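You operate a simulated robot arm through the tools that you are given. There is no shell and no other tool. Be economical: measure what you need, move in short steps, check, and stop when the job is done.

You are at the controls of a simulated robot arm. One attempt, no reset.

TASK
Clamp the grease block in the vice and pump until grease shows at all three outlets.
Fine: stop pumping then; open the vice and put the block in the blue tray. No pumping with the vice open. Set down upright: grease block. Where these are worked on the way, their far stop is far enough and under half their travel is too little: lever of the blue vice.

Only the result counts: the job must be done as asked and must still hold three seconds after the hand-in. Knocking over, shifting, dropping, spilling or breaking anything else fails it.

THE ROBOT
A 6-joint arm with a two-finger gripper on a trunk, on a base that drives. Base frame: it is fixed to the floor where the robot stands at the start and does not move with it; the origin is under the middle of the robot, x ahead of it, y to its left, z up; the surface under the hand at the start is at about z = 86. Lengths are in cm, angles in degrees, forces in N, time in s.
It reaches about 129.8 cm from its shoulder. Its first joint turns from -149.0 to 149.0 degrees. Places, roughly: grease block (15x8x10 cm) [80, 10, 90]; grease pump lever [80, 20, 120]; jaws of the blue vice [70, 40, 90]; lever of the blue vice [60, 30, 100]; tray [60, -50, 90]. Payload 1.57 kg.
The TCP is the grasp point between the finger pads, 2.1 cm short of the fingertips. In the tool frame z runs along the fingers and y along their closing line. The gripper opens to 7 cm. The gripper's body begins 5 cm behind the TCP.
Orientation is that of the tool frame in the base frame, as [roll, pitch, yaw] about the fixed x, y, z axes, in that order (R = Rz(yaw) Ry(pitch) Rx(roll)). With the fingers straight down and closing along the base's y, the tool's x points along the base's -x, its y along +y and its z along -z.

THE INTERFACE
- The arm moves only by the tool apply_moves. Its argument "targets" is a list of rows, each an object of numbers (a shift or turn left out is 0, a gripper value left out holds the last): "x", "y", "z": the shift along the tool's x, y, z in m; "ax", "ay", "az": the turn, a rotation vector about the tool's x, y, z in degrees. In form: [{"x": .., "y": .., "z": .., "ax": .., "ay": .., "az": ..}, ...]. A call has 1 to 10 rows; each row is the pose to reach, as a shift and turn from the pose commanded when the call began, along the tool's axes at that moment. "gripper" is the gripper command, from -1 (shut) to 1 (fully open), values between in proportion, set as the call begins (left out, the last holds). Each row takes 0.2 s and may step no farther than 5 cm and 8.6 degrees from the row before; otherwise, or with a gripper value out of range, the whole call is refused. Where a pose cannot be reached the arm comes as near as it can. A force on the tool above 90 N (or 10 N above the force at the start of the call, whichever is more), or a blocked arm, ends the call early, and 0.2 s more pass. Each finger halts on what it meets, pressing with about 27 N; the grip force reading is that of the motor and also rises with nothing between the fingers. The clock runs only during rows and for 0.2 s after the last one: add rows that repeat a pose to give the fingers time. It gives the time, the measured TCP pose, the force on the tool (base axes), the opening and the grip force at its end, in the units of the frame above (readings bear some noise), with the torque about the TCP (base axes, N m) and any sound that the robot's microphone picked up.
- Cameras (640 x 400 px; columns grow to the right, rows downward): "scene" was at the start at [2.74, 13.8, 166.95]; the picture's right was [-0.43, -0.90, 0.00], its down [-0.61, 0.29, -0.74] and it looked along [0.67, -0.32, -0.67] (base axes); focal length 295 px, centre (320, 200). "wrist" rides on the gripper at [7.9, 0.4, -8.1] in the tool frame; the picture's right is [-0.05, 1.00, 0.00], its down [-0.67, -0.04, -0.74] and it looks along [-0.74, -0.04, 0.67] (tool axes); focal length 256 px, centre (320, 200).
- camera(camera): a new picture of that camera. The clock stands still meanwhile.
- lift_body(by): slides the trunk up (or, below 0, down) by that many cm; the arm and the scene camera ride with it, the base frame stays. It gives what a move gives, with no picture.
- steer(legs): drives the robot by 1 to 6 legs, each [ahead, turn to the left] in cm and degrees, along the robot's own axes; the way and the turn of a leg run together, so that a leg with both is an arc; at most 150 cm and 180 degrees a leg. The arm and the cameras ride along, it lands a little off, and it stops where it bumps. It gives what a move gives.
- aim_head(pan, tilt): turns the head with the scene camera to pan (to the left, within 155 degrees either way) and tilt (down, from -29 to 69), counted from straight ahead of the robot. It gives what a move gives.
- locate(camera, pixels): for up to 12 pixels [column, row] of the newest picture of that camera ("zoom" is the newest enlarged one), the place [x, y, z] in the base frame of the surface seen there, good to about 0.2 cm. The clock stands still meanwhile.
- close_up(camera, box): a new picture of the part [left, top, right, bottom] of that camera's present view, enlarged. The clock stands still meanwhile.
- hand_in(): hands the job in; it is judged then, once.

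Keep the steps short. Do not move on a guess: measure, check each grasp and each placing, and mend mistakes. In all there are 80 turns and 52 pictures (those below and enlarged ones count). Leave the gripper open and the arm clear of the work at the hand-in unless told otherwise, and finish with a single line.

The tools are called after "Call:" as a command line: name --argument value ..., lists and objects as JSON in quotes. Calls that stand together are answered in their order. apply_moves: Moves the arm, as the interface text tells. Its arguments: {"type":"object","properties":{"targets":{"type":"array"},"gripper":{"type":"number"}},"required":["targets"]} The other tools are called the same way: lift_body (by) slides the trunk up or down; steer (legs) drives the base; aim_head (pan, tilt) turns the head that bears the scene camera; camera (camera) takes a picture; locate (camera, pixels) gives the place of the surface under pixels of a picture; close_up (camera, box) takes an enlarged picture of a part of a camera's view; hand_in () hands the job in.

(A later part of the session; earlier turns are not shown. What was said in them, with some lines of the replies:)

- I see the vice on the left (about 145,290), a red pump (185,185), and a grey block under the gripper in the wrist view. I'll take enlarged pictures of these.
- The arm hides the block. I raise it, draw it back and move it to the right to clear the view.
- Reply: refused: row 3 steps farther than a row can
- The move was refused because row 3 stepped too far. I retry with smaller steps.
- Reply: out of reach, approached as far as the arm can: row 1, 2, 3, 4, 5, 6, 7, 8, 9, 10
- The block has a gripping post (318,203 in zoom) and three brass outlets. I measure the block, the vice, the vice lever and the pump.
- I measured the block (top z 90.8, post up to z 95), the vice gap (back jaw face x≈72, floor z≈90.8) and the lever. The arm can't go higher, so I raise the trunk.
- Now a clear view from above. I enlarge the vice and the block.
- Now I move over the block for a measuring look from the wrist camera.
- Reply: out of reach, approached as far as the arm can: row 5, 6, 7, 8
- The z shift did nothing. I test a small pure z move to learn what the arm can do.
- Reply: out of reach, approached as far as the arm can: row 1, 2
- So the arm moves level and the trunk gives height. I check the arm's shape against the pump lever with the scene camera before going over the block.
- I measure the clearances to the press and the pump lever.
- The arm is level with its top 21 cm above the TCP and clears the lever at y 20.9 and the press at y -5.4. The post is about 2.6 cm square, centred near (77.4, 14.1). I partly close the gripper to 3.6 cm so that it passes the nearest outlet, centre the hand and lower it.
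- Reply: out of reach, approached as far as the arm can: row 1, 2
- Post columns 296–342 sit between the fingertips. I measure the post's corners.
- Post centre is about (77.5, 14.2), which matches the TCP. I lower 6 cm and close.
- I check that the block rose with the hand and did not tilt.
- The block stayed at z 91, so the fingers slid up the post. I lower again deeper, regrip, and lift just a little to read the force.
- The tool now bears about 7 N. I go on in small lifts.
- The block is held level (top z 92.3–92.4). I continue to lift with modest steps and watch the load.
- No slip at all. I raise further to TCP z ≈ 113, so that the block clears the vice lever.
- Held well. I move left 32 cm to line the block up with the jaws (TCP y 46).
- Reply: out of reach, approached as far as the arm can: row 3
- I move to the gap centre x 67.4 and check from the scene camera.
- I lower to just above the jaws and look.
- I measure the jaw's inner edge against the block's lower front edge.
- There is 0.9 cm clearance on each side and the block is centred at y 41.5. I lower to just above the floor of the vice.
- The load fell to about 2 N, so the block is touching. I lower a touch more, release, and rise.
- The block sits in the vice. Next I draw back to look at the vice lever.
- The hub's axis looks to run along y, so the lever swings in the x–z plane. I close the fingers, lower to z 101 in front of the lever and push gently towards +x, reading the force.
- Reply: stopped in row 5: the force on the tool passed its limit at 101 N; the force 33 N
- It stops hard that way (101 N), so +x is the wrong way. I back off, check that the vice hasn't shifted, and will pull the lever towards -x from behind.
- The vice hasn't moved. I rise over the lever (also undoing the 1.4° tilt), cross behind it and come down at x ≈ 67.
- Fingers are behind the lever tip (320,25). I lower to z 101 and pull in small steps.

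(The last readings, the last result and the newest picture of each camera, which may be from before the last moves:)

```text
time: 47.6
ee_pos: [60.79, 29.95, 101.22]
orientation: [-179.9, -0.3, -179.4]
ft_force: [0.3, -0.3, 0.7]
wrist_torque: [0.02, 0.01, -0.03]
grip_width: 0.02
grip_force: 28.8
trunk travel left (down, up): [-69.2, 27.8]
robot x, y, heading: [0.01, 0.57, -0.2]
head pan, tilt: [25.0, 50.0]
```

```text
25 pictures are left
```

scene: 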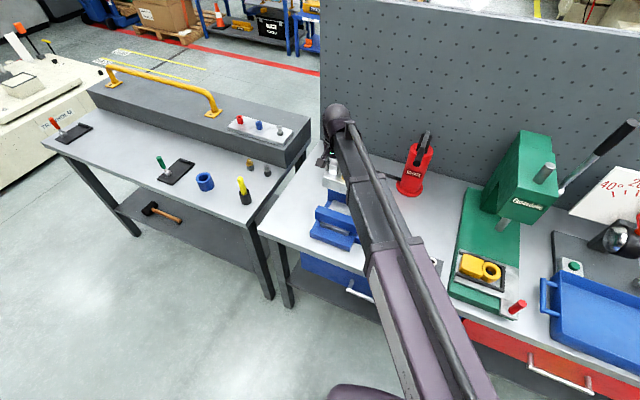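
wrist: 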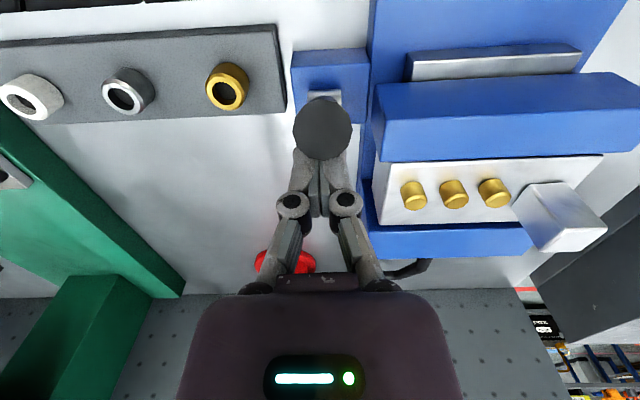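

The lever swings towards me freely. I continue along its arc, alternating pull and lowering.

Call:
apply_moves --targets '[{"x": 0.01}, {"x": 0.02}, {"x": 0.03}, {"x": 0.03}]'

Call:
lift_body --by -2.5

Call:
apply_moves --targets '[{"x": 0.01}, {"x": 0.02}, {"x": 0.025}, {"x": 0.025}]'

Call:
camera --camera "wrist"

```text
time: 48.6
ee_pos: [57.86, 29.79, 101.08]
orientation: [-180.0, -0.1, -179.3]
ft_force: [-0.8, -0.4, -0.2]
wrist_torque: [0.01, 0.0, -0.02]
grip_width: 0.02
grip_force: 28.5
trunk travel left (down, up): [-69.2, 27.8]
robot x, y, heading: [-0.04, 0.24, -0.0]
head pan, tilt: [25.0, 50.0]
```

```text
time: 49.4
ee_pos: [57.84, 29.74, 98.55]
orientation: [-179.9, -0.2, -179.4]
ft_force: [-0.1, 0.4, 0.5]
wrist_torque: [-0.01, -0.02, 0.01]
grip_width: 0.0
grip_force: 28.5
trunk travel left (down, up): [-66.7, 30.3]
robot x, y, heading: [0.22, 0.4, 0.1]
head pan, tilt: [25.0, 50.0]
```

```text
time: 50.4
ee_pos: [55.19, 29.67, 98.63]
orientation: [-179.8, -0.3, -179.3]
ft_force: [0.2, -0.6, 0.1]
wrist_torque: [0.0, -0.02, -0.02]
grip_width: 0.03
grip_force: 28.7
trunk travel left (down, up): [-66.7, 30.3]
robot x, y, heading: [0.07, 0.04, -0.2]
head pan, tilt: [25.0, 50.0]
```

```text
24 pictures are left
```

wrist: 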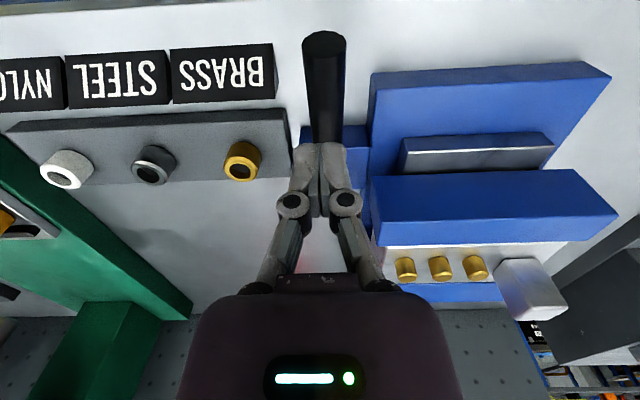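

I measure the lever's angle and the jaw's position.

Call:
locate --camera "wrist" --pixels '[[325, 40], [325, 90], [325, 130], [480, 236], [480, 244], [480, 250], [450, 215], [400, 280]]'

```text
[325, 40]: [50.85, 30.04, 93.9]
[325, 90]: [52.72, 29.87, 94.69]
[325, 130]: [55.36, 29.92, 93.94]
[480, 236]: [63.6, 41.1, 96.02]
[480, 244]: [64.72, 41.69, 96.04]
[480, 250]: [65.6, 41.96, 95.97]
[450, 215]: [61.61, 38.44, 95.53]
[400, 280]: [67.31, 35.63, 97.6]
```

The lever is almost flat (tip z ≈ 94) and the jaw has moved to the block. I press down on the lever in small steps to reach its far stop.

Call:
apply_moves --targets '[{"x": 0.01}, {"x": 0.02}, {"x": 0.02}]'

Call:
lift_body --by -2

Call:
lift_body --by -1

Call:
camera --camera "wrist"

```text
time: 51.1
ee_pos: [53.19, 29.63, 98.5]
orientation: [-179.9, -0.2, -179.4]
ft_force: [-0.2, 0.2, 0.1]
wrist_torque: [0.01, -0.01, -0.01]
grip_width: 0.0
grip_force: 28.2
trunk travel left (down, up): [-66.7, 30.3]
robot x, y, heading: [0.17, 0.31, 0.2]
head pan, tilt: [25.0, 50.0]
```

```text
time: 51.8
ee_pos: [53.34, 29.63, 96.55]
orientation: [-180.0, -0.3, -179.4]
ft_force: [1.1, 1.2, 2.1]
wrist_torque: [0.02, 0.02, -0.03]
grip_width: 0.01
grip_force: 28.6
trunk travel left (down, up): [-64.7, 32.3]
robot x, y, heading: [0.19, 0.29, -0.1]
head pan, tilt: [25.0, 50.0]
```

```text
time: 52.4
ee_pos: [53.13, 29.68, 95.97]
orientation: [179.9, 0.1, -179.5]
ft_force: [-0.6, 6.0, 43.1]
wrist_torque: [0.31, 0.34, -0.03]
grip_width: 0.0
grip_force: 28.0
trunk travel left (down, up): [-63.7, 33.3]
robot x, y, heading: [-0.19, 0.27, -0.4]
head pan, tilt: [25.0, 50.0]
```

```text
23 pictures are left
```

wrist: 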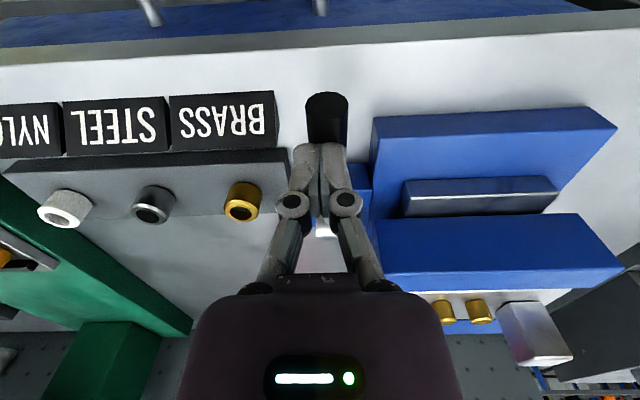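

43 N: the lever is at its stop. I rise and verify that it stays and that the jaws hold the block.

Call:
lift_body --by 24

Call:
camera --camera "wrist"

```text
time: 54.9
ee_pos: [53.33, 29.66, 119.51]
orientation: [-179.8, -0.3, -179.4]
ft_force: [0.8, -0.8, -0.7]
wrist_torque: [0.0, -0.01, 0.03]
grip_width: 0.01
grip_force: 28.3
trunk travel left (down, up): [-87.7, 9.3]
robot x, y, heading: [0.38, 0.35, -0.2]
head pan, tilt: [25.0, 50.0]
```

```text
22 pictures are left
```

wrist: 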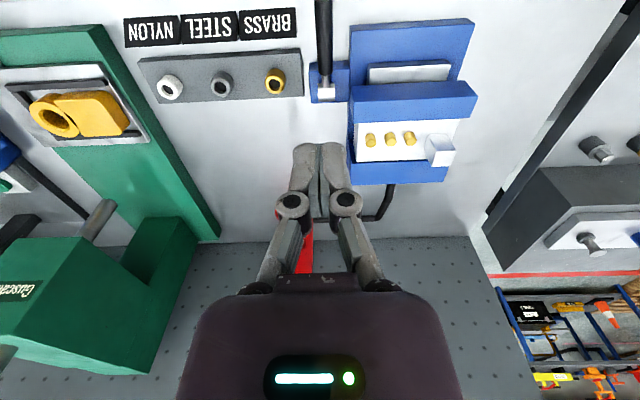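

I check jaw-to-block contact with an enlarged picture.

Call:
close_up --camera "wrist" --box '[300, 20, 500, 200]'

Call:
locate --camera "zoom" --pixels '[[300, 305], [300, 318], [300, 350], [300, 410], [300, 430], [190, 370], [420, 350], [80, 100]]'

```text
2.22 times, centred on (400, 110) of wrist
```

zoom: 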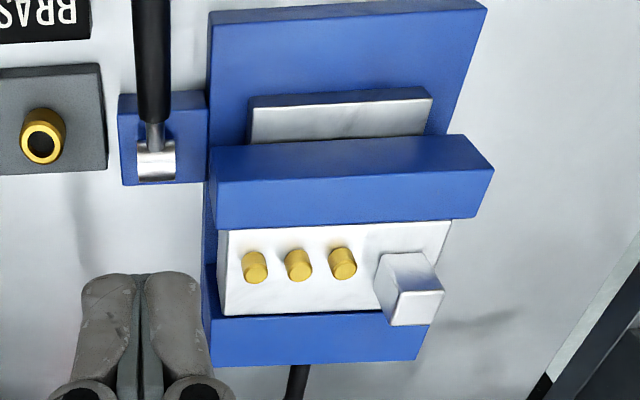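

```text
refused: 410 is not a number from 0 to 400
```

The block is clamped tight between the jaws and the vice lever lies flat. Now the pump: I raise, then go above the pump lever's grip (tip near [73.6, 21.7, 118.5]).

Call:
lift_body --by 8.5

Call:
apply_moves --targets '[{"y": -0.04}, {"y": -0.079, "x": -0.01}, {"y": -0.079, "x": -0.05}, {"y": -0.079, "x": -0.095}, {"y": -0.079, "x": -0.14}, {"y": -0.079, "x": -0.185}, {"y": -0.079, "x": -0.225}, {"y": -0.079, "x": -0.225}]'

Call:
camera --camera "wrist"

Call:
aim_head --pan 22 --tilt 45

Call:
camera --camera "scene"

```text
time: 56.1
ee_pos: [53.15, 29.66, 128.04]
orientation: [-179.9, -0.2, -179.5]
ft_force: [1.0, -0.4, 0.1]
wrist_torque: [0.0, 0.01, 0.03]
grip_width: 0.0
grip_force: 29.1
trunk travel left (down, up): [-96.2, 0.8]
robot x, y, heading: [-0.28, 0.44, -0.1]
head pan, tilt: [25.0, 50.0]
```

```text
time: 57.9
ee_pos: [76.09, 21.58, 128.18]
orientation: [-179.9, -0.1, -179.5]
ft_force: [-0.5, -0.5, 0.2]
wrist_torque: [0.0, -0.02, -0.01]
grip_width: 0.0
grip_force: 28.2
trunk travel left (down, up): [-96.2, 0.8]
robot x, y, heading: [-0.03, 0.34, -0.2]
head pan, tilt: [25.0, 50.0]
```

```text
20 pictures are left
```

wrist: 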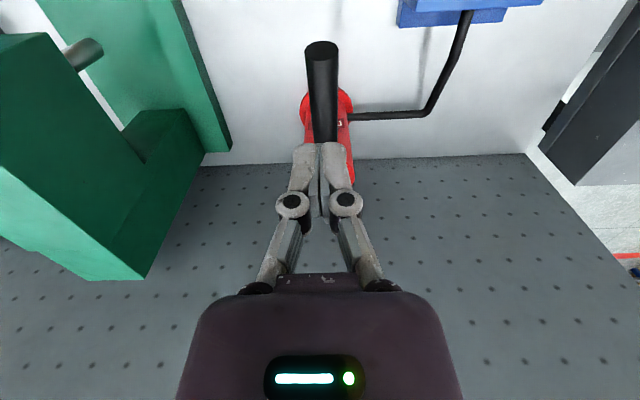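

```text
time: 58.6
ee_pos: [76.08, 21.59, 128.06]
orientation: [-180.0, -0.2, -179.4]
ft_force: [-0.3, 0.3, -0.7]
wrist_torque: [0.0, 0.05, 0.01]
grip_width: 0.0
grip_force: 28.3
trunk travel left (down, up): [-96.2, 0.8]
robot x, y, heading: [-0.0, 0.36, 0.1]
head pan, tilt: [22.0, 45.0]
```

```text
19 pictures are left
```

scene: 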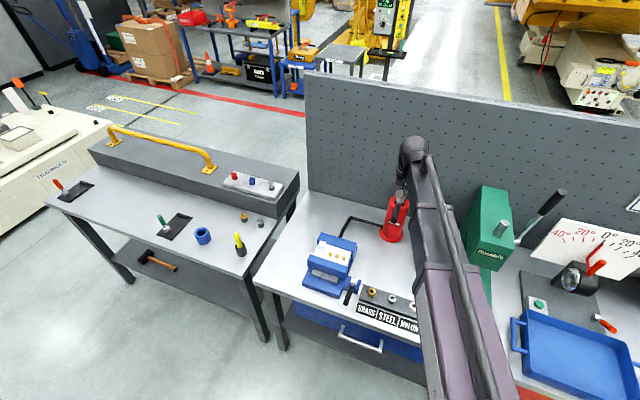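

Fingers are right above the lever and the outlets are visible in the scene at about (333,252). I lower onto the lever and push the first stroke.

Call:
lift_body --by -6.5

Call:
lift_body --by -3

Call:
lift_body --by -3

Call:
camera --camera "wrist"

```text
time: 59.6
ee_pos: [75.97, 21.69, 121.47]
orientation: [-179.9, -0.2, -179.4]
ft_force: [-0.3, 0.4, 0.5]
wrist_torque: [0.0, -0.03, 0.01]
grip_width: 0.0
grip_force: 29.0
trunk travel left (down, up): [-89.7, 7.3]
robot x, y, heading: [0.03, 0.3, -0.1]
head pan, tilt: [22.0, 45.0]
```

```text
time: 60.4
ee_pos: [75.99, 21.58, 118.52]
orientation: [179.9, -0.1, -179.5]
ft_force: [0.4, -0.6, 2.0]
wrist_torque: [-0.03, -0.02, -0.03]
grip_width: 0.0
grip_force: 29.0
trunk travel left (down, up): [-86.7, 10.3]
robot x, y, heading: [-0.06, 0.34, -0.0]
head pan, tilt: [22.0, 45.0]
```

```text
time: 61.1
ee_pos: [75.9, 21.51, 115.58]
orientation: [-180.0, -0.1, -179.4]
ft_force: [-0.4, 0.3, 3.0]
wrist_torque: [-0.03, 0.04, 0.02]
grip_width: 0.02
grip_force: 28.8
trunk travel left (down, up): [-83.7, 13.3]
robot x, y, heading: [0.2, 0.27, -0.1]
head pan, tilt: [22.0, 45.0]
```

```text
18 pictures are left
```

wrist: 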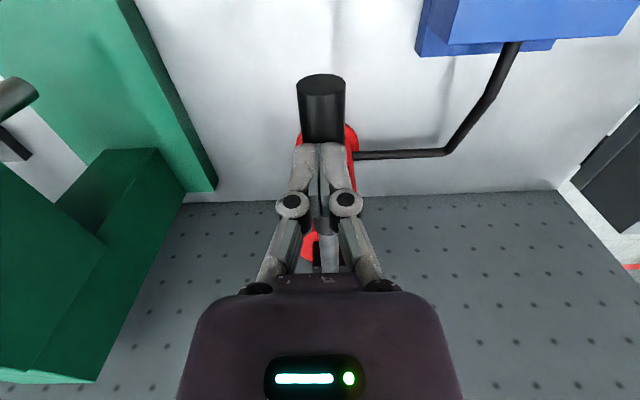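

The lever yields at 2–3 N. I push on down to find the end of the stroke.

Call:
lift_body --by -3

Call:
lift_body --by -3

Call:
close_up --camera "scene" --box '[290, 180, 440, 310]'

```text
time: 61.9
ee_pos: [76.07, 21.55, 112.6]
orientation: [179.9, -0.1, -179.4]
ft_force: [-0.9, -0.4, 4.8]
wrist_torque: [0.03, -0.05, -0.01]
grip_width: 0.0
grip_force: 28.6
trunk travel left (down, up): [-80.7, 16.3]
robot x, y, heading: [0.01, 0.55, 0.1]
head pan, tilt: [22.0, 45.0]
```

```text
time: 62.4
ee_pos: [75.86, 21.59, 111.09]
orientation: [180.0, 0.4, -179.4]
ft_force: [-12.3, -3.2, 40.5]
wrist_torque: [0.02, -0.09, 0.04]
grip_width: 0.0
grip_force: 29.2
trunk travel left (down, up): [-78.9, 18.1]
robot x, y, heading: [0.14, 0.49, -0.0]
head pan, tilt: [22.0, 45.0]
stopped: the force on the tool passed its limit at 108 N (the readings are from after the stop); the commanded pose is now the measured one
```

```text
3.08 times, centred on (365, 245) of scene
```

zoom: 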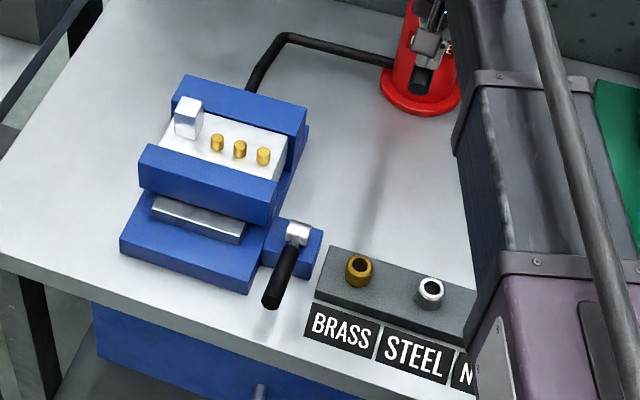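

The stroke ends at TCP z ≈ 111.3; nothing shows at the outlets yet. I rise to see whether the lever springs back.

Call:
lift_body --by 10.5

Call:
close_up --camera "scene" --box '[290, 160, 470, 310]'

Call:
locate --camera "zoom" --pixels '[[385, 105], [395, 115], [410, 130]]'

```text
time: 63.8
ee_pos: [76.55, 21.67, 121.22]
orientation: [179.9, 0.4, -179.5]
ft_force: [0.4, -0.6, 0.1]
wrist_torque: [0.05, 0.01, -0.02]
grip_width: 0.0
grip_force: 28.1
trunk travel left (down, up): [-89.4, 7.6]
robot x, y, heading: [0.24, 0.4, -0.1]
head pan, tilt: [22.0, 45.0]
```

```text
2.67 times, centred on (380, 235) of scene
```

zoom: 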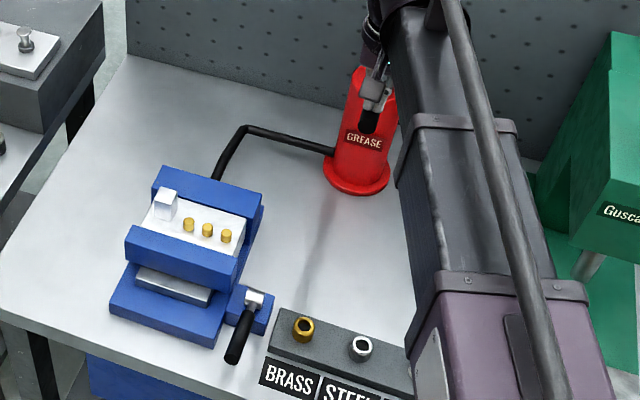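

```text
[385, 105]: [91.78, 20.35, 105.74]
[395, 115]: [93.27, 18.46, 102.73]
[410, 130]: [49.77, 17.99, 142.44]
```

I check where the lever's tip is now.

Call:
locate --camera "zoom" --pixels '[[369, 122], [370, 110], [375, 90], [188, 222], [207, 227], [226, 233]]'

Call:
camera --camera "wrist"

```text
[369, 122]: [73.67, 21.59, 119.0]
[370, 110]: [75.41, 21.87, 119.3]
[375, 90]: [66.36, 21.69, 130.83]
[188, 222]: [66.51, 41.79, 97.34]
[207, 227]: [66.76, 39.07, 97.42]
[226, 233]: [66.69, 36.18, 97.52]
```

```text
15 pictures are left
```

wrist: 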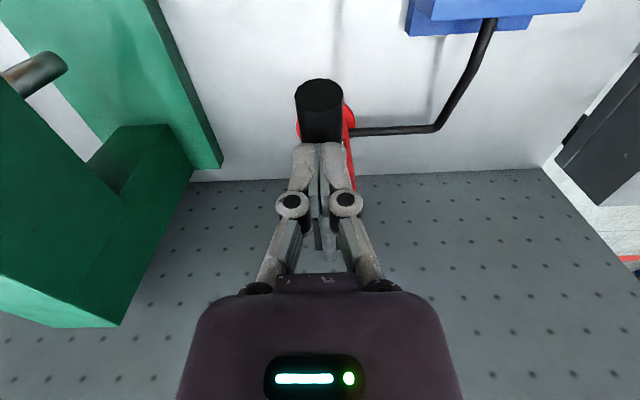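

It springs back by itself. Second full stroke, then a close look at the outlets.

Call:
lift_body --by -9.7

Call:
lift_body --by 9.7

Call:
close_up --camera "scene" --box '[315, 230, 365, 262]'

```text
time: 65.1
ee_pos: [76.38, 21.7, 111.63]
orientation: [179.9, 0.5, -179.4]
ft_force: [0.5, 0.2, 5.4]
wrist_torque: [0.03, -0.07, 0.03]
grip_width: 0.0
grip_force: 28.3
trunk travel left (down, up): [-79.7, 17.3]
robot x, y, heading: [-0.2, 0.35, -0.2]
head pan, tilt: [22.0, 45.0]
```

```text
time: 66.4
ee_pos: [76.45, 21.71, 121.19]
orientation: [180.0, 0.5, -179.5]
ft_force: [0.3, -0.4, -0.8]
wrist_torque: [0.02, 0.02, -0.01]
grip_width: 0.01
grip_force: 28.8
trunk travel left (down, up): [-89.4, 7.6]
robot x, y, heading: [-0.0, 0.24, 0.1]
head pan, tilt: [22.0, 45.0]
```

```text
12.50 times, centred on (340, 246) of scene
```

zoom: 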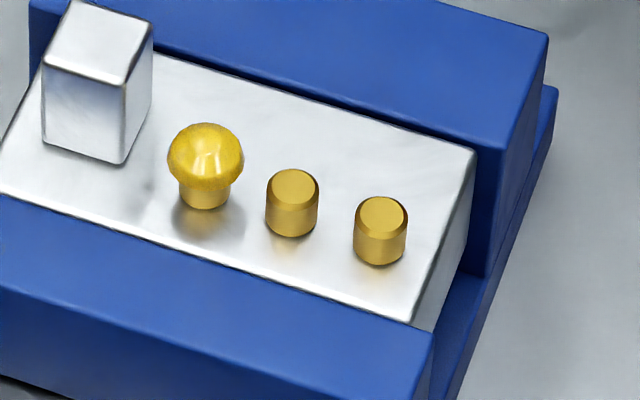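

The first outlet (205,155) shows grease. Third stroke and another look.

Call:
lift_body --by -9.7

Call:
lift_body --by 9.7

Call:
close_up --camera "scene" --box '[315, 230, 365, 262]'

```text
time: 67.7
ee_pos: [76.49, 21.78, 111.6]
orientation: [179.9, 0.4, -179.6]
ft_force: [1.5, 0.2, 4.5]
wrist_torque: [0.03, -0.06, 0.01]
grip_width: 0.02
grip_force: 28.6
trunk travel left (down, up): [-79.7, 17.3]
robot x, y, heading: [-0.19, 0.49, -0.2]
head pan, tilt: [22.0, 45.0]
```

```text
time: 69.0
ee_pos: [76.4, 21.63, 121.33]
orientation: [179.9, 0.4, -179.5]
ft_force: [0.2, 0.7, 0.0]
wrist_torque: [-0.01, -0.01, 0.0]
grip_width: 0.0
grip_force: 28.6
trunk travel left (down, up): [-89.4, 7.6]
robot x, y, heading: [-0.06, 0.36, -0.2]
head pan, tilt: [22.0, 45.0]
```

```text
12.50 times, centred on (340, 246) of scene
```

zoom: 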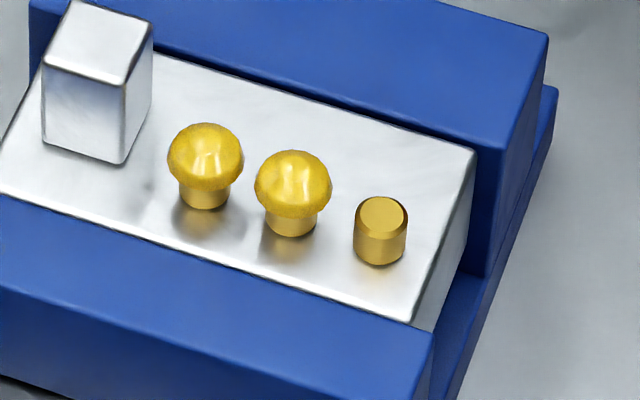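

Two outlets show grease. Fourth stroke.

Call:
lift_body --by -9.7

Call:
lift_body --by 9.7

Call:
close_up --camera "scene" --box '[315, 230, 365, 262]'

```text
time: 70.3
ee_pos: [76.45, 21.66, 111.58]
orientation: [179.9, 0.6, -179.5]
ft_force: [1.5, 0.0, 5.4]
wrist_torque: [0.03, -0.05, 0.01]
grip_width: 0.03
grip_force: 28.9
trunk travel left (down, up): [-79.7, 17.3]
robot x, y, heading: [0.05, 0.38, 0.2]
head pan, tilt: [22.0, 45.0]
```

```text
time: 71.6
ee_pos: [76.41, 21.7, 121.3]
orientation: [179.9, 0.4, -179.4]
ft_force: [-0.2, -0.5, 0.2]
wrist_torque: [0.0, 0.01, -0.03]
grip_width: 0.02
grip_force: 28.4
trunk travel left (down, up): [-89.4, 7.6]
robot x, y, heading: [-0.1, 0.09, -0.2]
head pan, tilt: [22.0, 45.0]
```

```text
12.50 times, centred on (340, 246) of scene
```

zoom: 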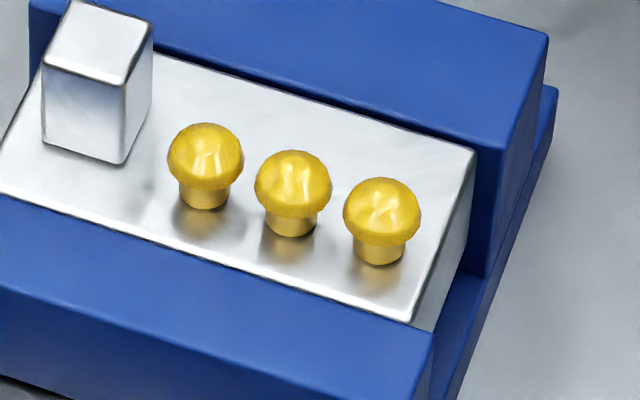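

All three outlets show grease, so pumping stops. I rise off the pump lever and go back over the vice lever with the gripper at 3.9 cm opening.

Call:
lift_body --by 5

Call:
apply_moves --targets '[{"x": 0.045}, {"x": 0.09}, {"x": 0.135}, {"x": 0.18}, {"x": 0.22}, {"x": 0.224, "y": 0.04}, {"x": 0.224, "y": 0.082, "ay": 0.6}, {"x": 0.224, "y": 0.082, "ay": 0.6}]' --gripper 0.12

Call:
lift_body --by -22

Call:
camera --camera "wrist"

```text
time: 72.5
ee_pos: [76.42, 21.74, 126.27]
orientation: [179.9, 0.4, -179.4]
ft_force: [0.2, -0.3, 0.4]
wrist_torque: [0.01, 0.0, -0.01]
grip_width: 0.02
grip_force: 28.3
trunk travel left (down, up): [-94.4, 2.6]
robot x, y, heading: [-0.02, 0.36, -0.4]
head pan, tilt: [22.0, 45.0]
```

```text
time: 74.3
ee_pos: [54.05, 29.74, 126.27]
orientation: [180.0, -0.2, -179.5]
ft_force: [0.6, -1.1, -0.6]
wrist_torque: [0.03, -0.01, 0.02]
grip_width: 3.92
grip_force: 0.0
out of reach, approached as far as the arm can: row 1
trunk travel left (down, up): [-94.4, 2.6]
robot x, y, heading: [-0.04, 0.42, 0.1]
head pan, tilt: [22.0, 45.0]
```

```text
time: 76.7
ee_pos: [53.96, 29.75, 104.3]
orientation: [179.9, -0.2, -179.5]
ft_force: [0.3, -0.2, -0.2]
wrist_torque: [0.01, 0.02, 0.02]
grip_width: 3.91
grip_force: 0.1
trunk travel left (down, up): [-72.4, 24.6]
robot x, y, heading: [0.05, 0.17, -0.4]
head pan, tilt: [22.0, 45.0]
```

```text
11 pictures are left
```

wrist: 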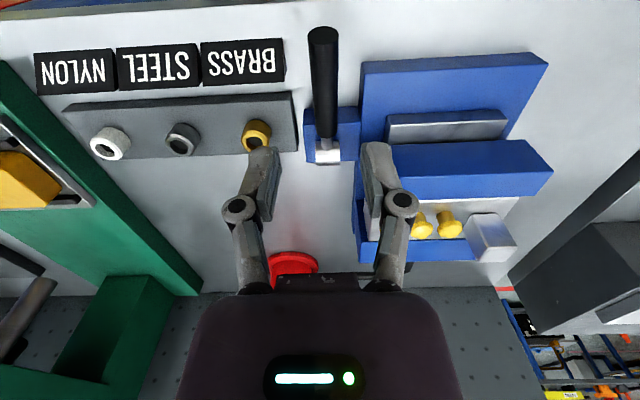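

Call:
locate --camera "wrist" --pixels '[[323, 35], [323, 70], [325, 100], [325, 128], [311, 70], [336, 70], [290, 100], [298, 130], [283, 45], [270, 82], [330, 155], [280, 120]]'

```text
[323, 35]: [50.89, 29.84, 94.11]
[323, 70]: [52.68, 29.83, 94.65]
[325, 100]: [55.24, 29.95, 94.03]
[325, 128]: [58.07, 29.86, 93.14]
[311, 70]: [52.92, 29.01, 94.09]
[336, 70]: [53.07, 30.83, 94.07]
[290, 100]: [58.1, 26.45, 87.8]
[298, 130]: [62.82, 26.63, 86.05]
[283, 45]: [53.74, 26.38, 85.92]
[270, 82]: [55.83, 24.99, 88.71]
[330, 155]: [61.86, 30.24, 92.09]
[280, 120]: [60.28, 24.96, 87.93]
```

The lever's axis at x 54 lies at z ≈ 93.4, y ≈ 29.9. I lower and grip it.

Call:
lift_body --by -10.8

Call:
apply_moves --targets '[{"y": 0.001}, {"y": 0.001}, {"y": 0.001}, {"y": 0.001}]' --gripper -1

Call:
lift_body --by 1.8

Call:
apply_moves --targets '[{"x": -0.006}, {"x": -0.006}]'

```text
time: 78.1
ee_pos: [53.97, 29.65, 93.52]
orientation: [179.8, -0.2, -179.5]
ft_force: [-0.1, 0.1, -0.4]
wrist_torque: [0.02, 0.0, 0.03]
grip_width: 3.94
grip_force: 0.1
trunk travel left (down, up): [-61.6, 35.4]
robot x, y, heading: [0.32, 0.28, -0.3]
head pan, tilt: [22.0, 45.0]
```

```text
time: 79.1
ee_pos: [53.95, 30.16, 93.51]
orientation: [179.9, 0.0, -179.4]
ft_force: [-1.0, 21.7, 7.9]
wrist_torque: [0.15, -0.54, -0.01]
grip_width: 1.88
grip_force: 32.0
trunk travel left (down, up): [-61.6, 35.4]
robot x, y, heading: [0.11, 0.32, -0.2]
head pan, tilt: [22.0, 45.0]
```

```text
time: 79.7
ee_pos: [54.34, 30.2, 95.21]
orientation: [-179.9, 0.0, -179.5]
ft_force: [17.0, 21.2, -4.1]
wrist_torque: [0.09, -0.42, 0.06]
grip_width: 1.89
grip_force: 32.3
trunk travel left (down, up): [-63.4, 33.6]
robot x, y, heading: [0.01, 0.03, -0.1]
head pan, tilt: [22.0, 45.0]
```

```text
time: 80.3
ee_pos: [54.37, 30.04, 95.26]
orientation: [179.9, -0.4, -179.5]
ft_force: [-11.9, 18.8, -7.9]
wrist_torque: [0.02, 0.97, 0.07]
grip_width: 1.89
grip_force: 31.9
trunk travel left (down, up): [-63.4, 33.6]
robot x, y, heading: [-0.02, 0.64, -0.1]
head pan, tilt: [22.0, 45.0]
```

The lever follows the hand. A side force of 20 N in y shows a slight offset, so I correct y by 0.3 cm and go on along the arc.

Call:
apply_moves --targets '[{"y": 0.003}, {"y": 0.003}]'

Call:
lift_body --by 1.6

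Call:
apply_moves --targets '[{"x": -0.008}, {"x": -0.013}]'

Call:
lift_body --by 1.3

Call:
apply_moves --targets '[{"x": -0.008}, {"x": -0.016}]'

```text
time: 80.9
ee_pos: [54.44, 30.08, 95.27]
orientation: [-179.9, -0.1, -179.5]
ft_force: [-13.3, -5.4, -7.1]
wrist_torque: [-0.04, 1.01, 0.04]
grip_width: 1.86
grip_force: 31.5
trunk travel left (down, up): [-63.4, 33.6]
robot x, y, heading: [0.29, 0.46, -0.1]
head pan, tilt: [22.0, 45.0]
```

```text
time: 81.5
ee_pos: [55.1, 30.06, 96.72]
orientation: [179.9, 0.1, -179.5]
ft_force: [21.8, -15.7, -6.8]
wrist_torque: [-0.06, -0.76, 0.06]
grip_width: 1.91
grip_force: 32.1
trunk travel left (down, up): [-65.0, 32.0]
robot x, y, heading: [-0.43, 0.39, -0.2]
head pan, tilt: [22.0, 45.0]
```

```text
time: 82.1
ee_pos: [55.41, 29.97, 97.07]
orientation: [179.9, -0.4, -179.4]
ft_force: [-23.5, -10.6, 9.9]
wrist_torque: [-0.16, 0.59, -0.11]
grip_width: 1.94
grip_force: 31.6
trunk travel left (down, up): [-65.0, 32.0]
robot x, y, heading: [0.29, 0.18, 0.0]
head pan, tilt: [22.0, 45.0]
```

```text
time: 82.8
ee_pos: [56.41, 30.09, 98.13]
orientation: [179.9, 0.1, -179.5]
ft_force: [11.9, -16.9, -9.4]
wrist_torque: [-0.25, -0.36, -0.1]
grip_width: 1.89
grip_force: 31.7
trunk travel left (down, up): [-66.3, 30.7]
robot x, y, heading: [-0.03, 0.62, -0.1]
head pan, tilt: [22.0, 45.0]
```

```text
time: 83.3
ee_pos: [57.1, 30.15, 98.38]
orientation: [179.8, -0.4, -179.4]
ft_force: [-20.3, -10.3, 17.4]
wrist_torque: [-0.16, 0.55, -0.11]
grip_width: 1.98
grip_force: 32.3
trunk travel left (down, up): [-66.3, 30.7]
robot x, y, heading: [-0.54, 0.12, 0.3]
head pan, tilt: [22.0, 45.0]
```

The lever is at about 55° from flat. I continue.

Call:
lift_body --by 1

Call:
apply_moves --targets '[{"x": -0.008, "y": -0.001}, {"x": -0.016, "y": -0.0015}]'

Call:
lift_body --by 0.5

Call:
apply_moves --targets '[{"x": -0.01}, {"x": -0.02}, {"x": -0.027}]'

```text
time: 83.9
ee_pos: [57.83, 30.07, 99.1]
orientation: [-180.0, 0.1, -179.6]
ft_force: [8.4, -15.1, -16.9]
wrist_torque: [-0.32, 0.03, -0.11]
grip_width: 1.96
grip_force: 32.1
trunk travel left (down, up): [-67.3, 29.7]
robot x, y, heading: [-0.11, 0.32, 0.2]
head pan, tilt: [22.0, 45.0]
```

```text
time: 84.5
ee_pos: [58.66, 30.16, 99.44]
orientation: [179.8, -0.3, -179.4]
ft_force: [-18.0, -4.6, 14.1]
wrist_torque: [-0.07, 0.76, -0.04]
grip_width: 2.0
grip_force: 31.9
trunk travel left (down, up): [-67.3, 29.7]
robot x, y, heading: [-0.2, 0.42, -0.1]
head pan, tilt: [22.0, 45.0]
```

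```text
time: 85.1
ee_pos: [59.24, 30.06, 99.69]
orientation: [179.9, -0.1, -179.5]
ft_force: [-3.7, -7.0, -14.0]
wrist_torque: [-0.17, 0.7, -0.06]
grip_width: 1.95
grip_force: 32.0
trunk travel left (down, up): [-67.8, 29.2]
robot x, y, heading: [-0.08, 0.82, 0.0]
head pan, tilt: [22.0, 45.0]
```

```text
time: 85.9
ee_pos: [61.54, 30.07, 99.68]
orientation: [179.9, 0.0, -179.4]
ft_force: [-10.5, -6.0, 15.5]
wrist_torque: [-0.14, 0.84, -0.02]
grip_width: 1.96
grip_force: 32.2
trunk travel left (down, up): [-67.8, 29.2]
robot x, y, heading: [-0.02, 0.75, 0.1]
head pan, tilt: [22.0, 45.0]
```

Nearly upright. I push the last bit to the original stop.

Call:
apply_moves --targets '[{"x": -0.005}, {"x": -0.01}, {"x": -0.013}]'

Call:
apply_moves --targets '[{"x": 0}, {"x": 0}, {"x": 0}]' --gripper 0.12

Call:
lift_body --by 14

Call:
apply_moves --targets '[{"x": 0.04}, {"x": 0.06}, {"x": 0.06}]'

Call:
camera --camera "wrist"

```text
time: 86.7
ee_pos: [62.76, 30.18, 99.63]
orientation: [180.0, -0.3, -179.5]
ft_force: [-26.5, -6.2, -10.1]
wrist_torque: [-0.11, 0.32, -0.01]
grip_width: 1.98
grip_force: 32.0
trunk travel left (down, up): [-67.8, 29.2]
robot x, y, heading: [-0.08, 0.44, -0.1]
head pan, tilt: [22.0, 45.0]
```

```text
time: 87.5
ee_pos: [63.12, 30.19, 99.55]
orientation: [179.9, -0.2, -179.4]
ft_force: [-0.1, -0.4, -0.7]
wrist_torque: [-0.01, -0.01, 0.0]
grip_width: 3.92
grip_force: 0.1
trunk travel left (down, up): [-67.8, 29.2]
robot x, y, heading: [0.12, 0.5, 0.1]
head pan, tilt: [22.0, 45.0]
```

```text
time: 89.1
ee_pos: [63.15, 30.21, 113.61]
orientation: [179.8, -0.2, -179.5]
ft_force: [-0.4, -1.1, -0.5]
wrist_torque: [-0.01, -0.02, 0.02]
grip_width: 3.89
grip_force: 0.0
trunk travel left (down, up): [-81.8, 15.2]
robot x, y, heading: [-0.4, 0.0, -0.1]
head pan, tilt: [22.0, 45.0]
```

```text
time: 89.9
ee_pos: [57.21, 30.32, 113.76]
orientation: [179.9, -0.2, -179.4]
ft_force: [-0.2, -0.5, -0.1]
wrist_torque: [-0.01, -0.01, 0.0]
grip_width: 3.94
grip_force: 0.0
trunk travel left (down, up): [-81.8, 15.2]
robot x, y, heading: [-0.55, 0.51, 0.2]
head pan, tilt: [22.0, 45.0]
```

```text
10 pictures are left
```

wrist: 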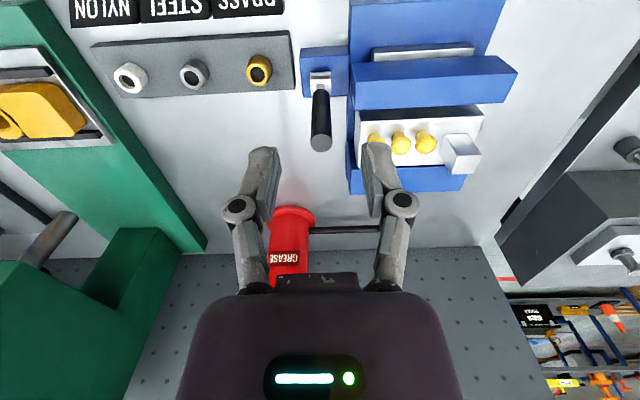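

The lever is upright and the jaw looks open. I measure the jaw, the block and its post.

Call:
locate --camera "wrist" --pixels '[[440, 103], [440, 90], [480, 113], [362, 115], [400, 163], [425, 163], [450, 137], [470, 137], [448, 148], [470, 150], [447, 170], [475, 172]]'

```text
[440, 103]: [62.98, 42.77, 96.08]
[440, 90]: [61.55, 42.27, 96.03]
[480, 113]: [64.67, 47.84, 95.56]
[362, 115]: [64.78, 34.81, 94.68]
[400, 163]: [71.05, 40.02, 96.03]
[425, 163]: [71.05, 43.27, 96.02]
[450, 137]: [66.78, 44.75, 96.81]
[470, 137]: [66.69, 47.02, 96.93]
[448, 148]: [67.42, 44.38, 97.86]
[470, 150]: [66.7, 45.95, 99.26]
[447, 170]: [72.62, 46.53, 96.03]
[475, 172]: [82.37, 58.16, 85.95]
```

The jaw is open, with its edge at x 63.1 and the block's front at about 64.7. The post centre is about (68.0, 45.8). I move above it with a 3.2 cm opening to pass the grease blob.

Call:
apply_moves --targets '[{"y": 0.045}, {"y": 0.09}, {"y": 0.13, "x": -0.02}, {"y": 0.155, "x": -0.06}, {"y": 0.155, "x": -0.1}, {"y": 0.155, "x": -0.108}, {"y": 0.155, "x": -0.108}]' --gripper -0.086

Call:
lift_body --by -9

Call:
camera --camera "wrist"

```text
time: 91.5
ee_pos: [67.76, 45.8, 113.7]
orientation: [-180.0, -0.2, -179.6]
ft_force: [0.5, -0.6, 0.0]
wrist_torque: [0.0, 0.03, 0.04]
grip_width: 3.19
grip_force: 0.1
out of reach, approached as far as the arm can: row 3
trunk travel left (down, up): [-81.8, 15.2]
robot x, y, heading: [-0.09, 0.26, 0.0]
head pan, tilt: [22.0, 45.0]
```

```text
time: 92.8
ee_pos: [67.64, 45.93, 104.74]
orientation: [179.9, -0.1, -179.5]
ft_force: [-0.3, 0.3, -0.1]
wrist_torque: [-0.02, -0.01, 0.0]
grip_width: 3.18
grip_force: 0.0
trunk travel left (down, up): [-72.8, 24.2]
robot x, y, heading: [0.18, 0.58, 0.0]
head pan, tilt: [22.0, 45.0]
```

```text
9 pictures are left
```

wrist: 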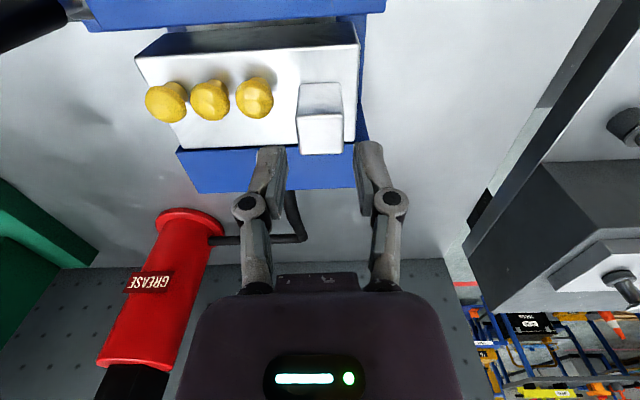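

Call:
locate --camera "wrist" --pixels '[[303, 120], [339, 119], [303, 150], [339, 149], [320, 135], [268, 100], [273, 90], [150, 60], [350, 50], [185, 143], [350, 138], [250, 17]]'

```text
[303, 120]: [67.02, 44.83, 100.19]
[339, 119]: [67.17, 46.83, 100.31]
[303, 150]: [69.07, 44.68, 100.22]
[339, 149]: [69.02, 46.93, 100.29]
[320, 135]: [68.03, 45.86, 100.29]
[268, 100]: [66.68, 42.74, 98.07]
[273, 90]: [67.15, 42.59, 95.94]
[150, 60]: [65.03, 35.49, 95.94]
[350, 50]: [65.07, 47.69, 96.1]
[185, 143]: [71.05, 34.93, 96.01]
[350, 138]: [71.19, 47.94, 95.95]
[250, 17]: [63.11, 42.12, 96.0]
```

Post centre is (68.05, 45.8) and the blob edge is at y 42.75, so the finger just clears it. I shift 0.3 cm, lower, grip and lift gently.

Call:
apply_moves --targets '[{"x": -0.003}, {"x": -0.003}]'

Call:
lift_body --by -6.2

Call:
apply_moves --targets '[{"x": 0}, {"x": 0}, {"x": 0}, {"x": 0}, {"x": 0}]' --gripper -1

Call:
lift_body --by 0.4

Call:
lift_body --by 0.5

Call:
lift_body --by 0.6

Call:
lift_body --by 1

```text
time: 93.4
ee_pos: [68.0, 45.87, 104.69]
orientation: [179.8, -0.2, -179.5]
ft_force: [-0.3, 0.9, -0.9]
wrist_torque: [0.0, -0.03, 0.0]
grip_width: 3.2
grip_force: 0.1
trunk travel left (down, up): [-72.8, 24.2]
robot x, y, heading: [-0.09, 0.57, -0.1]
head pan, tilt: [22.0, 45.0]
```

```text
time: 94.4
ee_pos: [68.01, 45.81, 98.34]
orientation: [179.9, -0.2, -179.5]
ft_force: [-0.4, -0.3, 0.1]
wrist_torque: [-0.01, -0.01, 0.02]
grip_width: 3.19
grip_force: 0.1
trunk travel left (down, up): [-66.6, 30.4]
robot x, y, heading: [0.11, 0.35, -0.1]
head pan, tilt: [22.0, 45.0]
```

```text
time: 95.6
ee_pos: [67.92, 45.84, 98.52]
orientation: [179.8, -0.3, -179.5]
ft_force: [1.4, 1.9, 2.9]
wrist_torque: [0.1, 0.04, 0.04]
grip_width: 2.8
grip_force: 27.0
trunk travel left (down, up): [-66.6, 30.4]
robot x, y, heading: [0.35, 0.52, -0.0]
head pan, tilt: [22.0, 45.0]
```

```text
time: 96.1
ee_pos: [67.94, 45.89, 98.86]
orientation: [179.9, -0.2, -179.5]
ft_force: [0.0, 0.0, -6.6]
wrist_torque: [0.24, 0.01, 0.01]
grip_width: 2.76
grip_force: 27.1
trunk travel left (down, up): [-67.0, 30.0]
robot x, y, heading: [0.4, 0.59, -0.2]
head pan, tilt: [22.0, 45.0]
```

```text
time: 96.7
ee_pos: [68.0, 45.84, 99.36]
orientation: [179.9, -0.2, -179.5]
ft_force: [-0.5, 0.5, -6.2]
wrist_torque: [0.25, 0.02, 0.02]
grip_width: 2.78
grip_force: 27.0
trunk travel left (down, up): [-67.5, 29.5]
robot x, y, heading: [-0.01, 0.45, -0.2]
head pan, tilt: [22.0, 45.0]
```

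```text
time: 97.2
ee_pos: [67.99, 45.86, 99.92]
orientation: [179.9, -0.2, -179.6]
ft_force: [0.6, 0.9, -6.2]
wrist_torque: [0.26, 0.06, 0.02]
grip_width: 2.79
grip_force: 26.7
trunk travel left (down, up): [-68.1, 28.9]
robot x, y, heading: [-0.02, 0.44, -0.0]
head pan, tilt: [22.0, 45.0]
```

```text
time: 97.8
ee_pos: [68.02, 45.85, 100.85]
orientation: [179.9, -0.2, -179.5]
ft_force: [1.2, 0.3, -6.5]
wrist_torque: [0.25, 0.03, 0.01]
grip_width: 2.8
grip_force: 26.8
trunk travel left (down, up): [-69.1, 27.9]
robot x, y, heading: [-0.14, 0.26, -0.3]
head pan, tilt: [22.0, 45.0]
```

The block is held (6.3 N). I raise to z ≈ 117, retract to x ≈ 60, and turn the head to the tray.

Call:
lift_body --by 4

Call:
lift_body --by 6

Call:
lift_body --by 6

Call:
apply_moves --targets '[{"x": 0.02}, {"x": 0.045}, {"x": 0.07}, {"x": 0.08, "y": -0.02}, {"x": 0.08, "y": -0.055}, {"x": 0.08, "y": -0.09}, {"x": 0.08, "y": -0.13}, {"x": 0.08, "y": -0.17}, {"x": 0.08, "y": -0.21}, {"x": 0.08, "y": -0.24}]'

Call:
aim_head --pan -40 --tilt 45

Call:
camera --camera "scene"

```text
time: 98.6
ee_pos: [68.07, 45.93, 104.95]
orientation: [179.8, -0.2, -179.5]
ft_force: [-0.1, -0.1, -6.3]
wrist_torque: [0.28, 0.03, -0.02]
grip_width: 2.78
grip_force: 26.9
trunk travel left (down, up): [-73.1, 23.9]
robot x, y, heading: [-0.18, 0.27, 0.0]
head pan, tilt: [22.0, 45.0]
```

```text
time: 99.6
ee_pos: [67.93, 45.9, 110.88]
orientation: [179.8, -0.3, -179.5]
ft_force: [0.2, 0.2, -7.0]
wrist_torque: [0.24, 0.0, 0.02]
grip_width: 2.77
grip_force: 27.2
trunk travel left (down, up): [-79.1, 17.9]
robot x, y, heading: [0.24, 0.23, -0.1]
head pan, tilt: [22.0, 45.0]
```

```text
time: 100.6
ee_pos: [68.0, 45.75, 116.93]
orientation: [179.9, -0.2, -179.5]
ft_force: [0.1, 0.9, -6.4]
wrist_torque: [0.24, 0.05, 0.07]
grip_width: 2.79
grip_force: 26.2
trunk travel left (down, up): [-85.1, 11.9]
robot x, y, heading: [0.14, 0.43, 0.2]
head pan, tilt: [22.0, 45.0]
```

```text
time: 102.8
ee_pos: [59.85, 21.66, 117.0]
orientation: [179.8, -0.1, -179.3]
ft_force: [0.2, -0.5, -5.9]
wrist_torque: [0.27, 0.04, 0.0]
grip_width: 2.8
grip_force: 26.6
trunk travel left (down, up): [-85.1, 11.9]
robot x, y, heading: [0.1, 0.59, -0.2]
head pan, tilt: [22.0, 45.0]
```

```text
time: 104.2
ee_pos: [60.04, 21.91, 116.9]
orientation: [179.9, -0.2, -179.5]
ft_force: [0.6, -1.0, -5.7]
wrist_torque: [0.26, 0.04, -0.03]
grip_width: 2.78
grip_force: 27.1
trunk travel left (down, up): [-85.1, 11.9]
robot x, y, heading: [-0.31, 0.21, -0.2]
head pan, tilt: [-40.0, 45.0]
```

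```text
8 pictures are left
```

scene: 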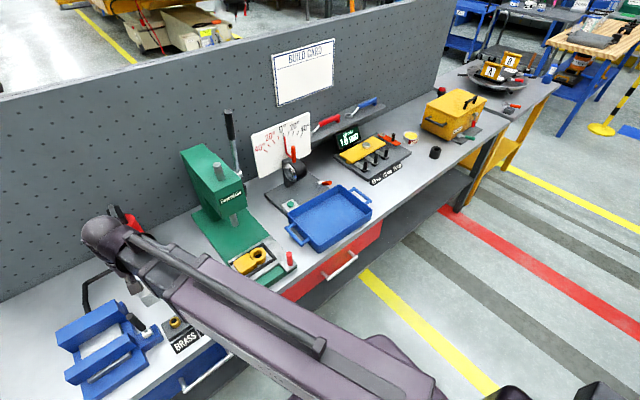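

I measure the tray (corners and floor) and the tall things along the way.

Call:
locate --camera "scene" --pixels '[[290, 218], [345, 190], [371, 212], [318, 248], [310, 222], [345, 198], [360, 212], [322, 238], [331, 215], [291, 258], [228, 112], [238, 175]]'

Call:
locate --camera "scene" --pixels '[[293, 155], [326, 183], [292, 204], [365, 192], [290, 232], [245, 205], [232, 195], [262, 262]]'

```text
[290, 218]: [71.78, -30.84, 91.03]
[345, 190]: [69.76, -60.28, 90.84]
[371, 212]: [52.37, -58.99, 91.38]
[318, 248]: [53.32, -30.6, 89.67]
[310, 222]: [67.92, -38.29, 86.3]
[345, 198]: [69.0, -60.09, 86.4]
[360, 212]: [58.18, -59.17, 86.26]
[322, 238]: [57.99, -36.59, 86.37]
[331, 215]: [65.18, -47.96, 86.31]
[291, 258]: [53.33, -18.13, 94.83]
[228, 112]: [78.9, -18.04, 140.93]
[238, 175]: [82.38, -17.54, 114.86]
```

```text
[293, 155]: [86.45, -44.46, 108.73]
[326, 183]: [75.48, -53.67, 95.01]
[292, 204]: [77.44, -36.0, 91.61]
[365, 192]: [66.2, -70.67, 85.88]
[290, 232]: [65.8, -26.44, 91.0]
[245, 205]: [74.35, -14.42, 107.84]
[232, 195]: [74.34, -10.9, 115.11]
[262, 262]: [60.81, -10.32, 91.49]
```

The tray's inside spans about x 53–71, y -31.5 to -59, floor z 86.3. My path at x 60, z 117 clears the press lever (x ≥ 78). I carry the block across.

Call:
apply_moves --targets '[{"y": -0.02}, {"y": -0.055}, {"y": -0.095}, {"y": -0.135}, {"y": -0.175}, {"y": -0.215}, {"y": -0.255}, {"y": -0.295}, {"y": -0.325}, {"y": -0.34}]'

Call:
apply_moves --targets '[{"y": -0.02}, {"y": -0.055}, {"y": -0.095}, {"y": -0.135}, {"y": -0.175}, {"y": -0.215}, {"y": -0.25}, {"y": -0.275, "x": -0.01}, {"y": -0.289, "x": -0.018}, {"y": -0.289, "x": -0.018}]'

Call:
camera --camera "wrist"

```text
time: 106.4
ee_pos: [60.31, -12.4, 116.95]
orientation: [179.8, -0.1, -179.5]
ft_force: [-0.2, -0.4, -6.1]
wrist_torque: [0.26, 0.03, 0.01]
grip_width: 2.8
grip_force: 26.6
out of reach, approached as far as the arm can: row 6
trunk travel left (down, up): [-85.1, 11.9]
robot x, y, heading: [-0.32, 0.61, -0.1]
head pan, tilt: [-40.0, 45.0]
```

```text
time: 108.6
ee_pos: [62.67, -41.12, 116.9]
orientation: [179.9, -0.2, -179.4]
ft_force: [0.0, -0.1, -6.5]
wrist_torque: [0.25, 0.06, -0.01]
grip_width: 2.78
grip_force: 27.0
out of reach, approached as far as the arm can: row 3, 4, 6
trunk travel left (down, up): [-85.1, 11.9]
robot x, y, heading: [0.15, 0.3, -0.0]
head pan, tilt: [-40.0, 45.0]
```

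```text
7 pictures are left
```

wrist: 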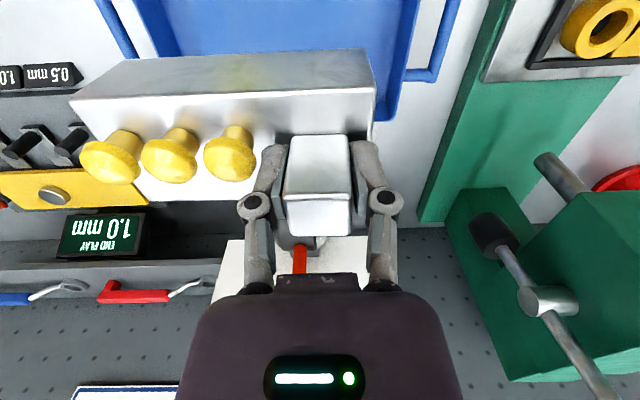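

I centre at x 61.9 and lower to just above the tray rim, then check.

Call:
apply_moves --targets '[{"x": 0.008}, {"x": 0.008}]'

Call:
lift_body --by -8

Call:
lift_body --by -9

Call:
camera --camera "wrist"

Call:
camera --camera "scene"

```text
time: 109.2
ee_pos: [61.94, -41.24, 116.96]
orientation: [180.0, -0.2, -179.5]
ft_force: [-0.2, 0.2, -6.7]
wrist_torque: [0.22, 0.04, -0.02]
grip_width: 2.8
grip_force: 26.7
trunk travel left (down, up): [-85.1, 11.9]
robot x, y, heading: [0.28, 0.41, 0.1]
head pan, tilt: [-40.0, 45.0]
```

```text
time: 110.3
ee_pos: [61.85, -41.18, 108.98]
orientation: [180.0, -0.1, -179.5]
ft_force: [-0.2, 0.6, -6.0]
wrist_torque: [0.27, 0.0, 0.02]
grip_width: 2.82
grip_force: 27.1
trunk travel left (down, up): [-77.1, 19.9]
robot x, y, heading: [-0.11, 0.64, 0.0]
head pan, tilt: [-40.0, 45.0]
```

```text
time: 111.6
ee_pos: [61.84, -41.29, 99.96]
orientation: [180.0, -0.3, -179.5]
ft_force: [-0.9, -0.8, -5.4]
wrist_torque: [0.24, 0.03, -0.03]
grip_width: 2.79
grip_force: 27.4
trunk travel left (down, up): [-68.1, 28.9]
robot x, y, heading: [0.11, 0.09, -0.1]
head pan, tilt: [-40.0, 45.0]
```

```text
6 pictures are left
```

wrist: 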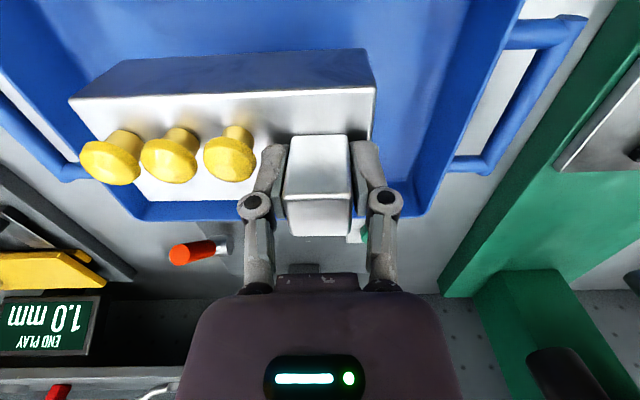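

```text
5 pictures are left
```

scene: 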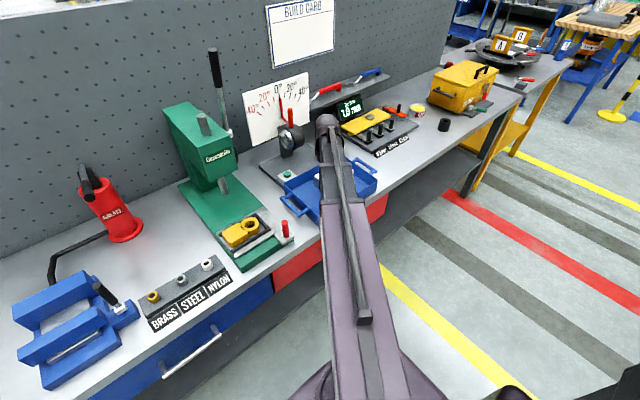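

The block is well inside the tray walls. I lower to just above its floor, then by small steps until it touches.

Call:
lift_body --by -5.5

Call:
lift_body --by -0.4

Call:
lift_body --by -0.2

```text
time: 112.5
ee_pos: [61.85, -41.12, 94.39]
orientation: [179.9, -0.2, -179.5]
ft_force: [-0.1, -0.6, -5.7]
wrist_torque: [0.26, 0.05, 0.03]
grip_width: 2.81
grip_force: 26.7
trunk travel left (down, up): [-62.6, 34.4]
robot x, y, heading: [0.3, 0.74, -0.3]
head pan, tilt: [-40.0, 45.0]
```

```text
time: 113.1
ee_pos: [61.85, -41.17, 94.02]
orientation: [180.0, -0.2, -179.3]
ft_force: [-0.3, 1.6, -2.0]
wrist_torque: [-0.14, -0.11, 0.08]
grip_width: 2.8
grip_force: 27.1
trunk travel left (down, up): [-62.2, 34.8]
robot x, y, heading: [0.2, 0.25, -0.0]
head pan, tilt: [-40.0, 45.0]
```

```text
time: 113.6
ee_pos: [61.77, -41.18, 94.07]
orientation: [-180.0, -0.1, -179.4]
ft_force: [4.5, -0.4, 18.5]
wrist_torque: [0.04, 0.31, 0.1]
grip_width: 2.79
grip_force: 27.1
trunk travel left (down, up): [-62.0, 35.0]
robot x, y, heading: [-0.12, 0.78, -0.1]
head pan, tilt: [-40.0, 45.0]
```

The block is seated (+18 N). I release to a small opening, clear of the grease, and rise straight up.

Call:
apply_moves --targets '[{"x": 0}, {"x": 0}, {"x": 0}]' --gripper -0.05

Call:
lift_body --by 20

Call:
apply_moves --targets '[{"x": 0.04}, {"x": 0.08}, {"x": 0.12}, {"x": 0.12}]' --gripper 1

Call:
camera --camera "wrist"

```text
time: 114.4
ee_pos: [61.9, -41.12, 93.83]
orientation: [179.9, -0.2, -179.6]
ft_force: [-0.5, -0.6, 0.4]
wrist_torque: [-0.01, -0.02, 0.0]
grip_width: 3.31
grip_force: 0.1
trunk travel left (down, up): [-62.0, 35.0]
robot x, y, heading: [-0.43, 0.5, 0.1]
head pan, tilt: [-40.0, 45.0]
```

```text
time: 116.6
ee_pos: [61.74, -41.19, 113.85]
orientation: [179.9, -0.3, -179.6]
ft_force: [0.8, -0.3, -0.1]
wrist_torque: [0.0, -0.01, 0.01]
grip_width: 3.35
grip_force: 0.0
trunk travel left (down, up): [-82.0, 15.0]
robot x, y, heading: [-0.18, 0.59, 0.1]
head pan, tilt: [-40.0, 45.0]
```

```text
time: 117.6
ee_pos: [49.82, -41.01, 113.91]
orientation: [179.9, -0.2, -179.5]
ft_force: [0.0, 0.4, 0.7]
wrist_torque: [-0.02, 0.04, 0.01]
grip_width: 7.0
grip_force: 0.0
trunk travel left (down, up): [-82.0, 15.0]
robot x, y, heading: [0.19, 0.5, -0.2]
head pan, tilt: [-40.0, 45.0]
```

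```text
4 pictures are left
```

wrist: 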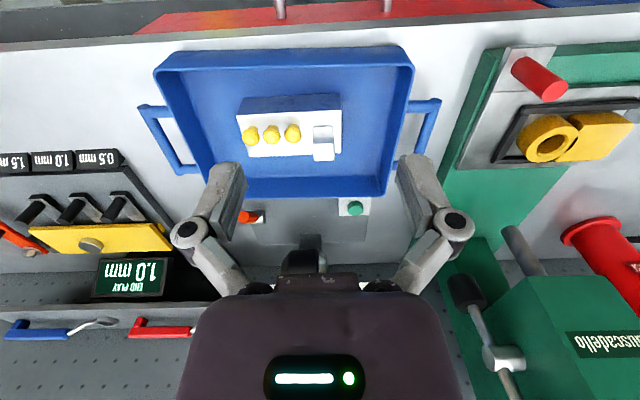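

The block stands upright in the blue tray with grease at all three outlets. The vice is open, the pump lever is back up, and the gripper is open and clear. I hand in.

Call:
hand_in

```text
The job is handed in.
```

Job handed in: I clamped the block, stopped pumping when grease showed at all three outlets, opened the vice, and set the block upright in the blue tray.
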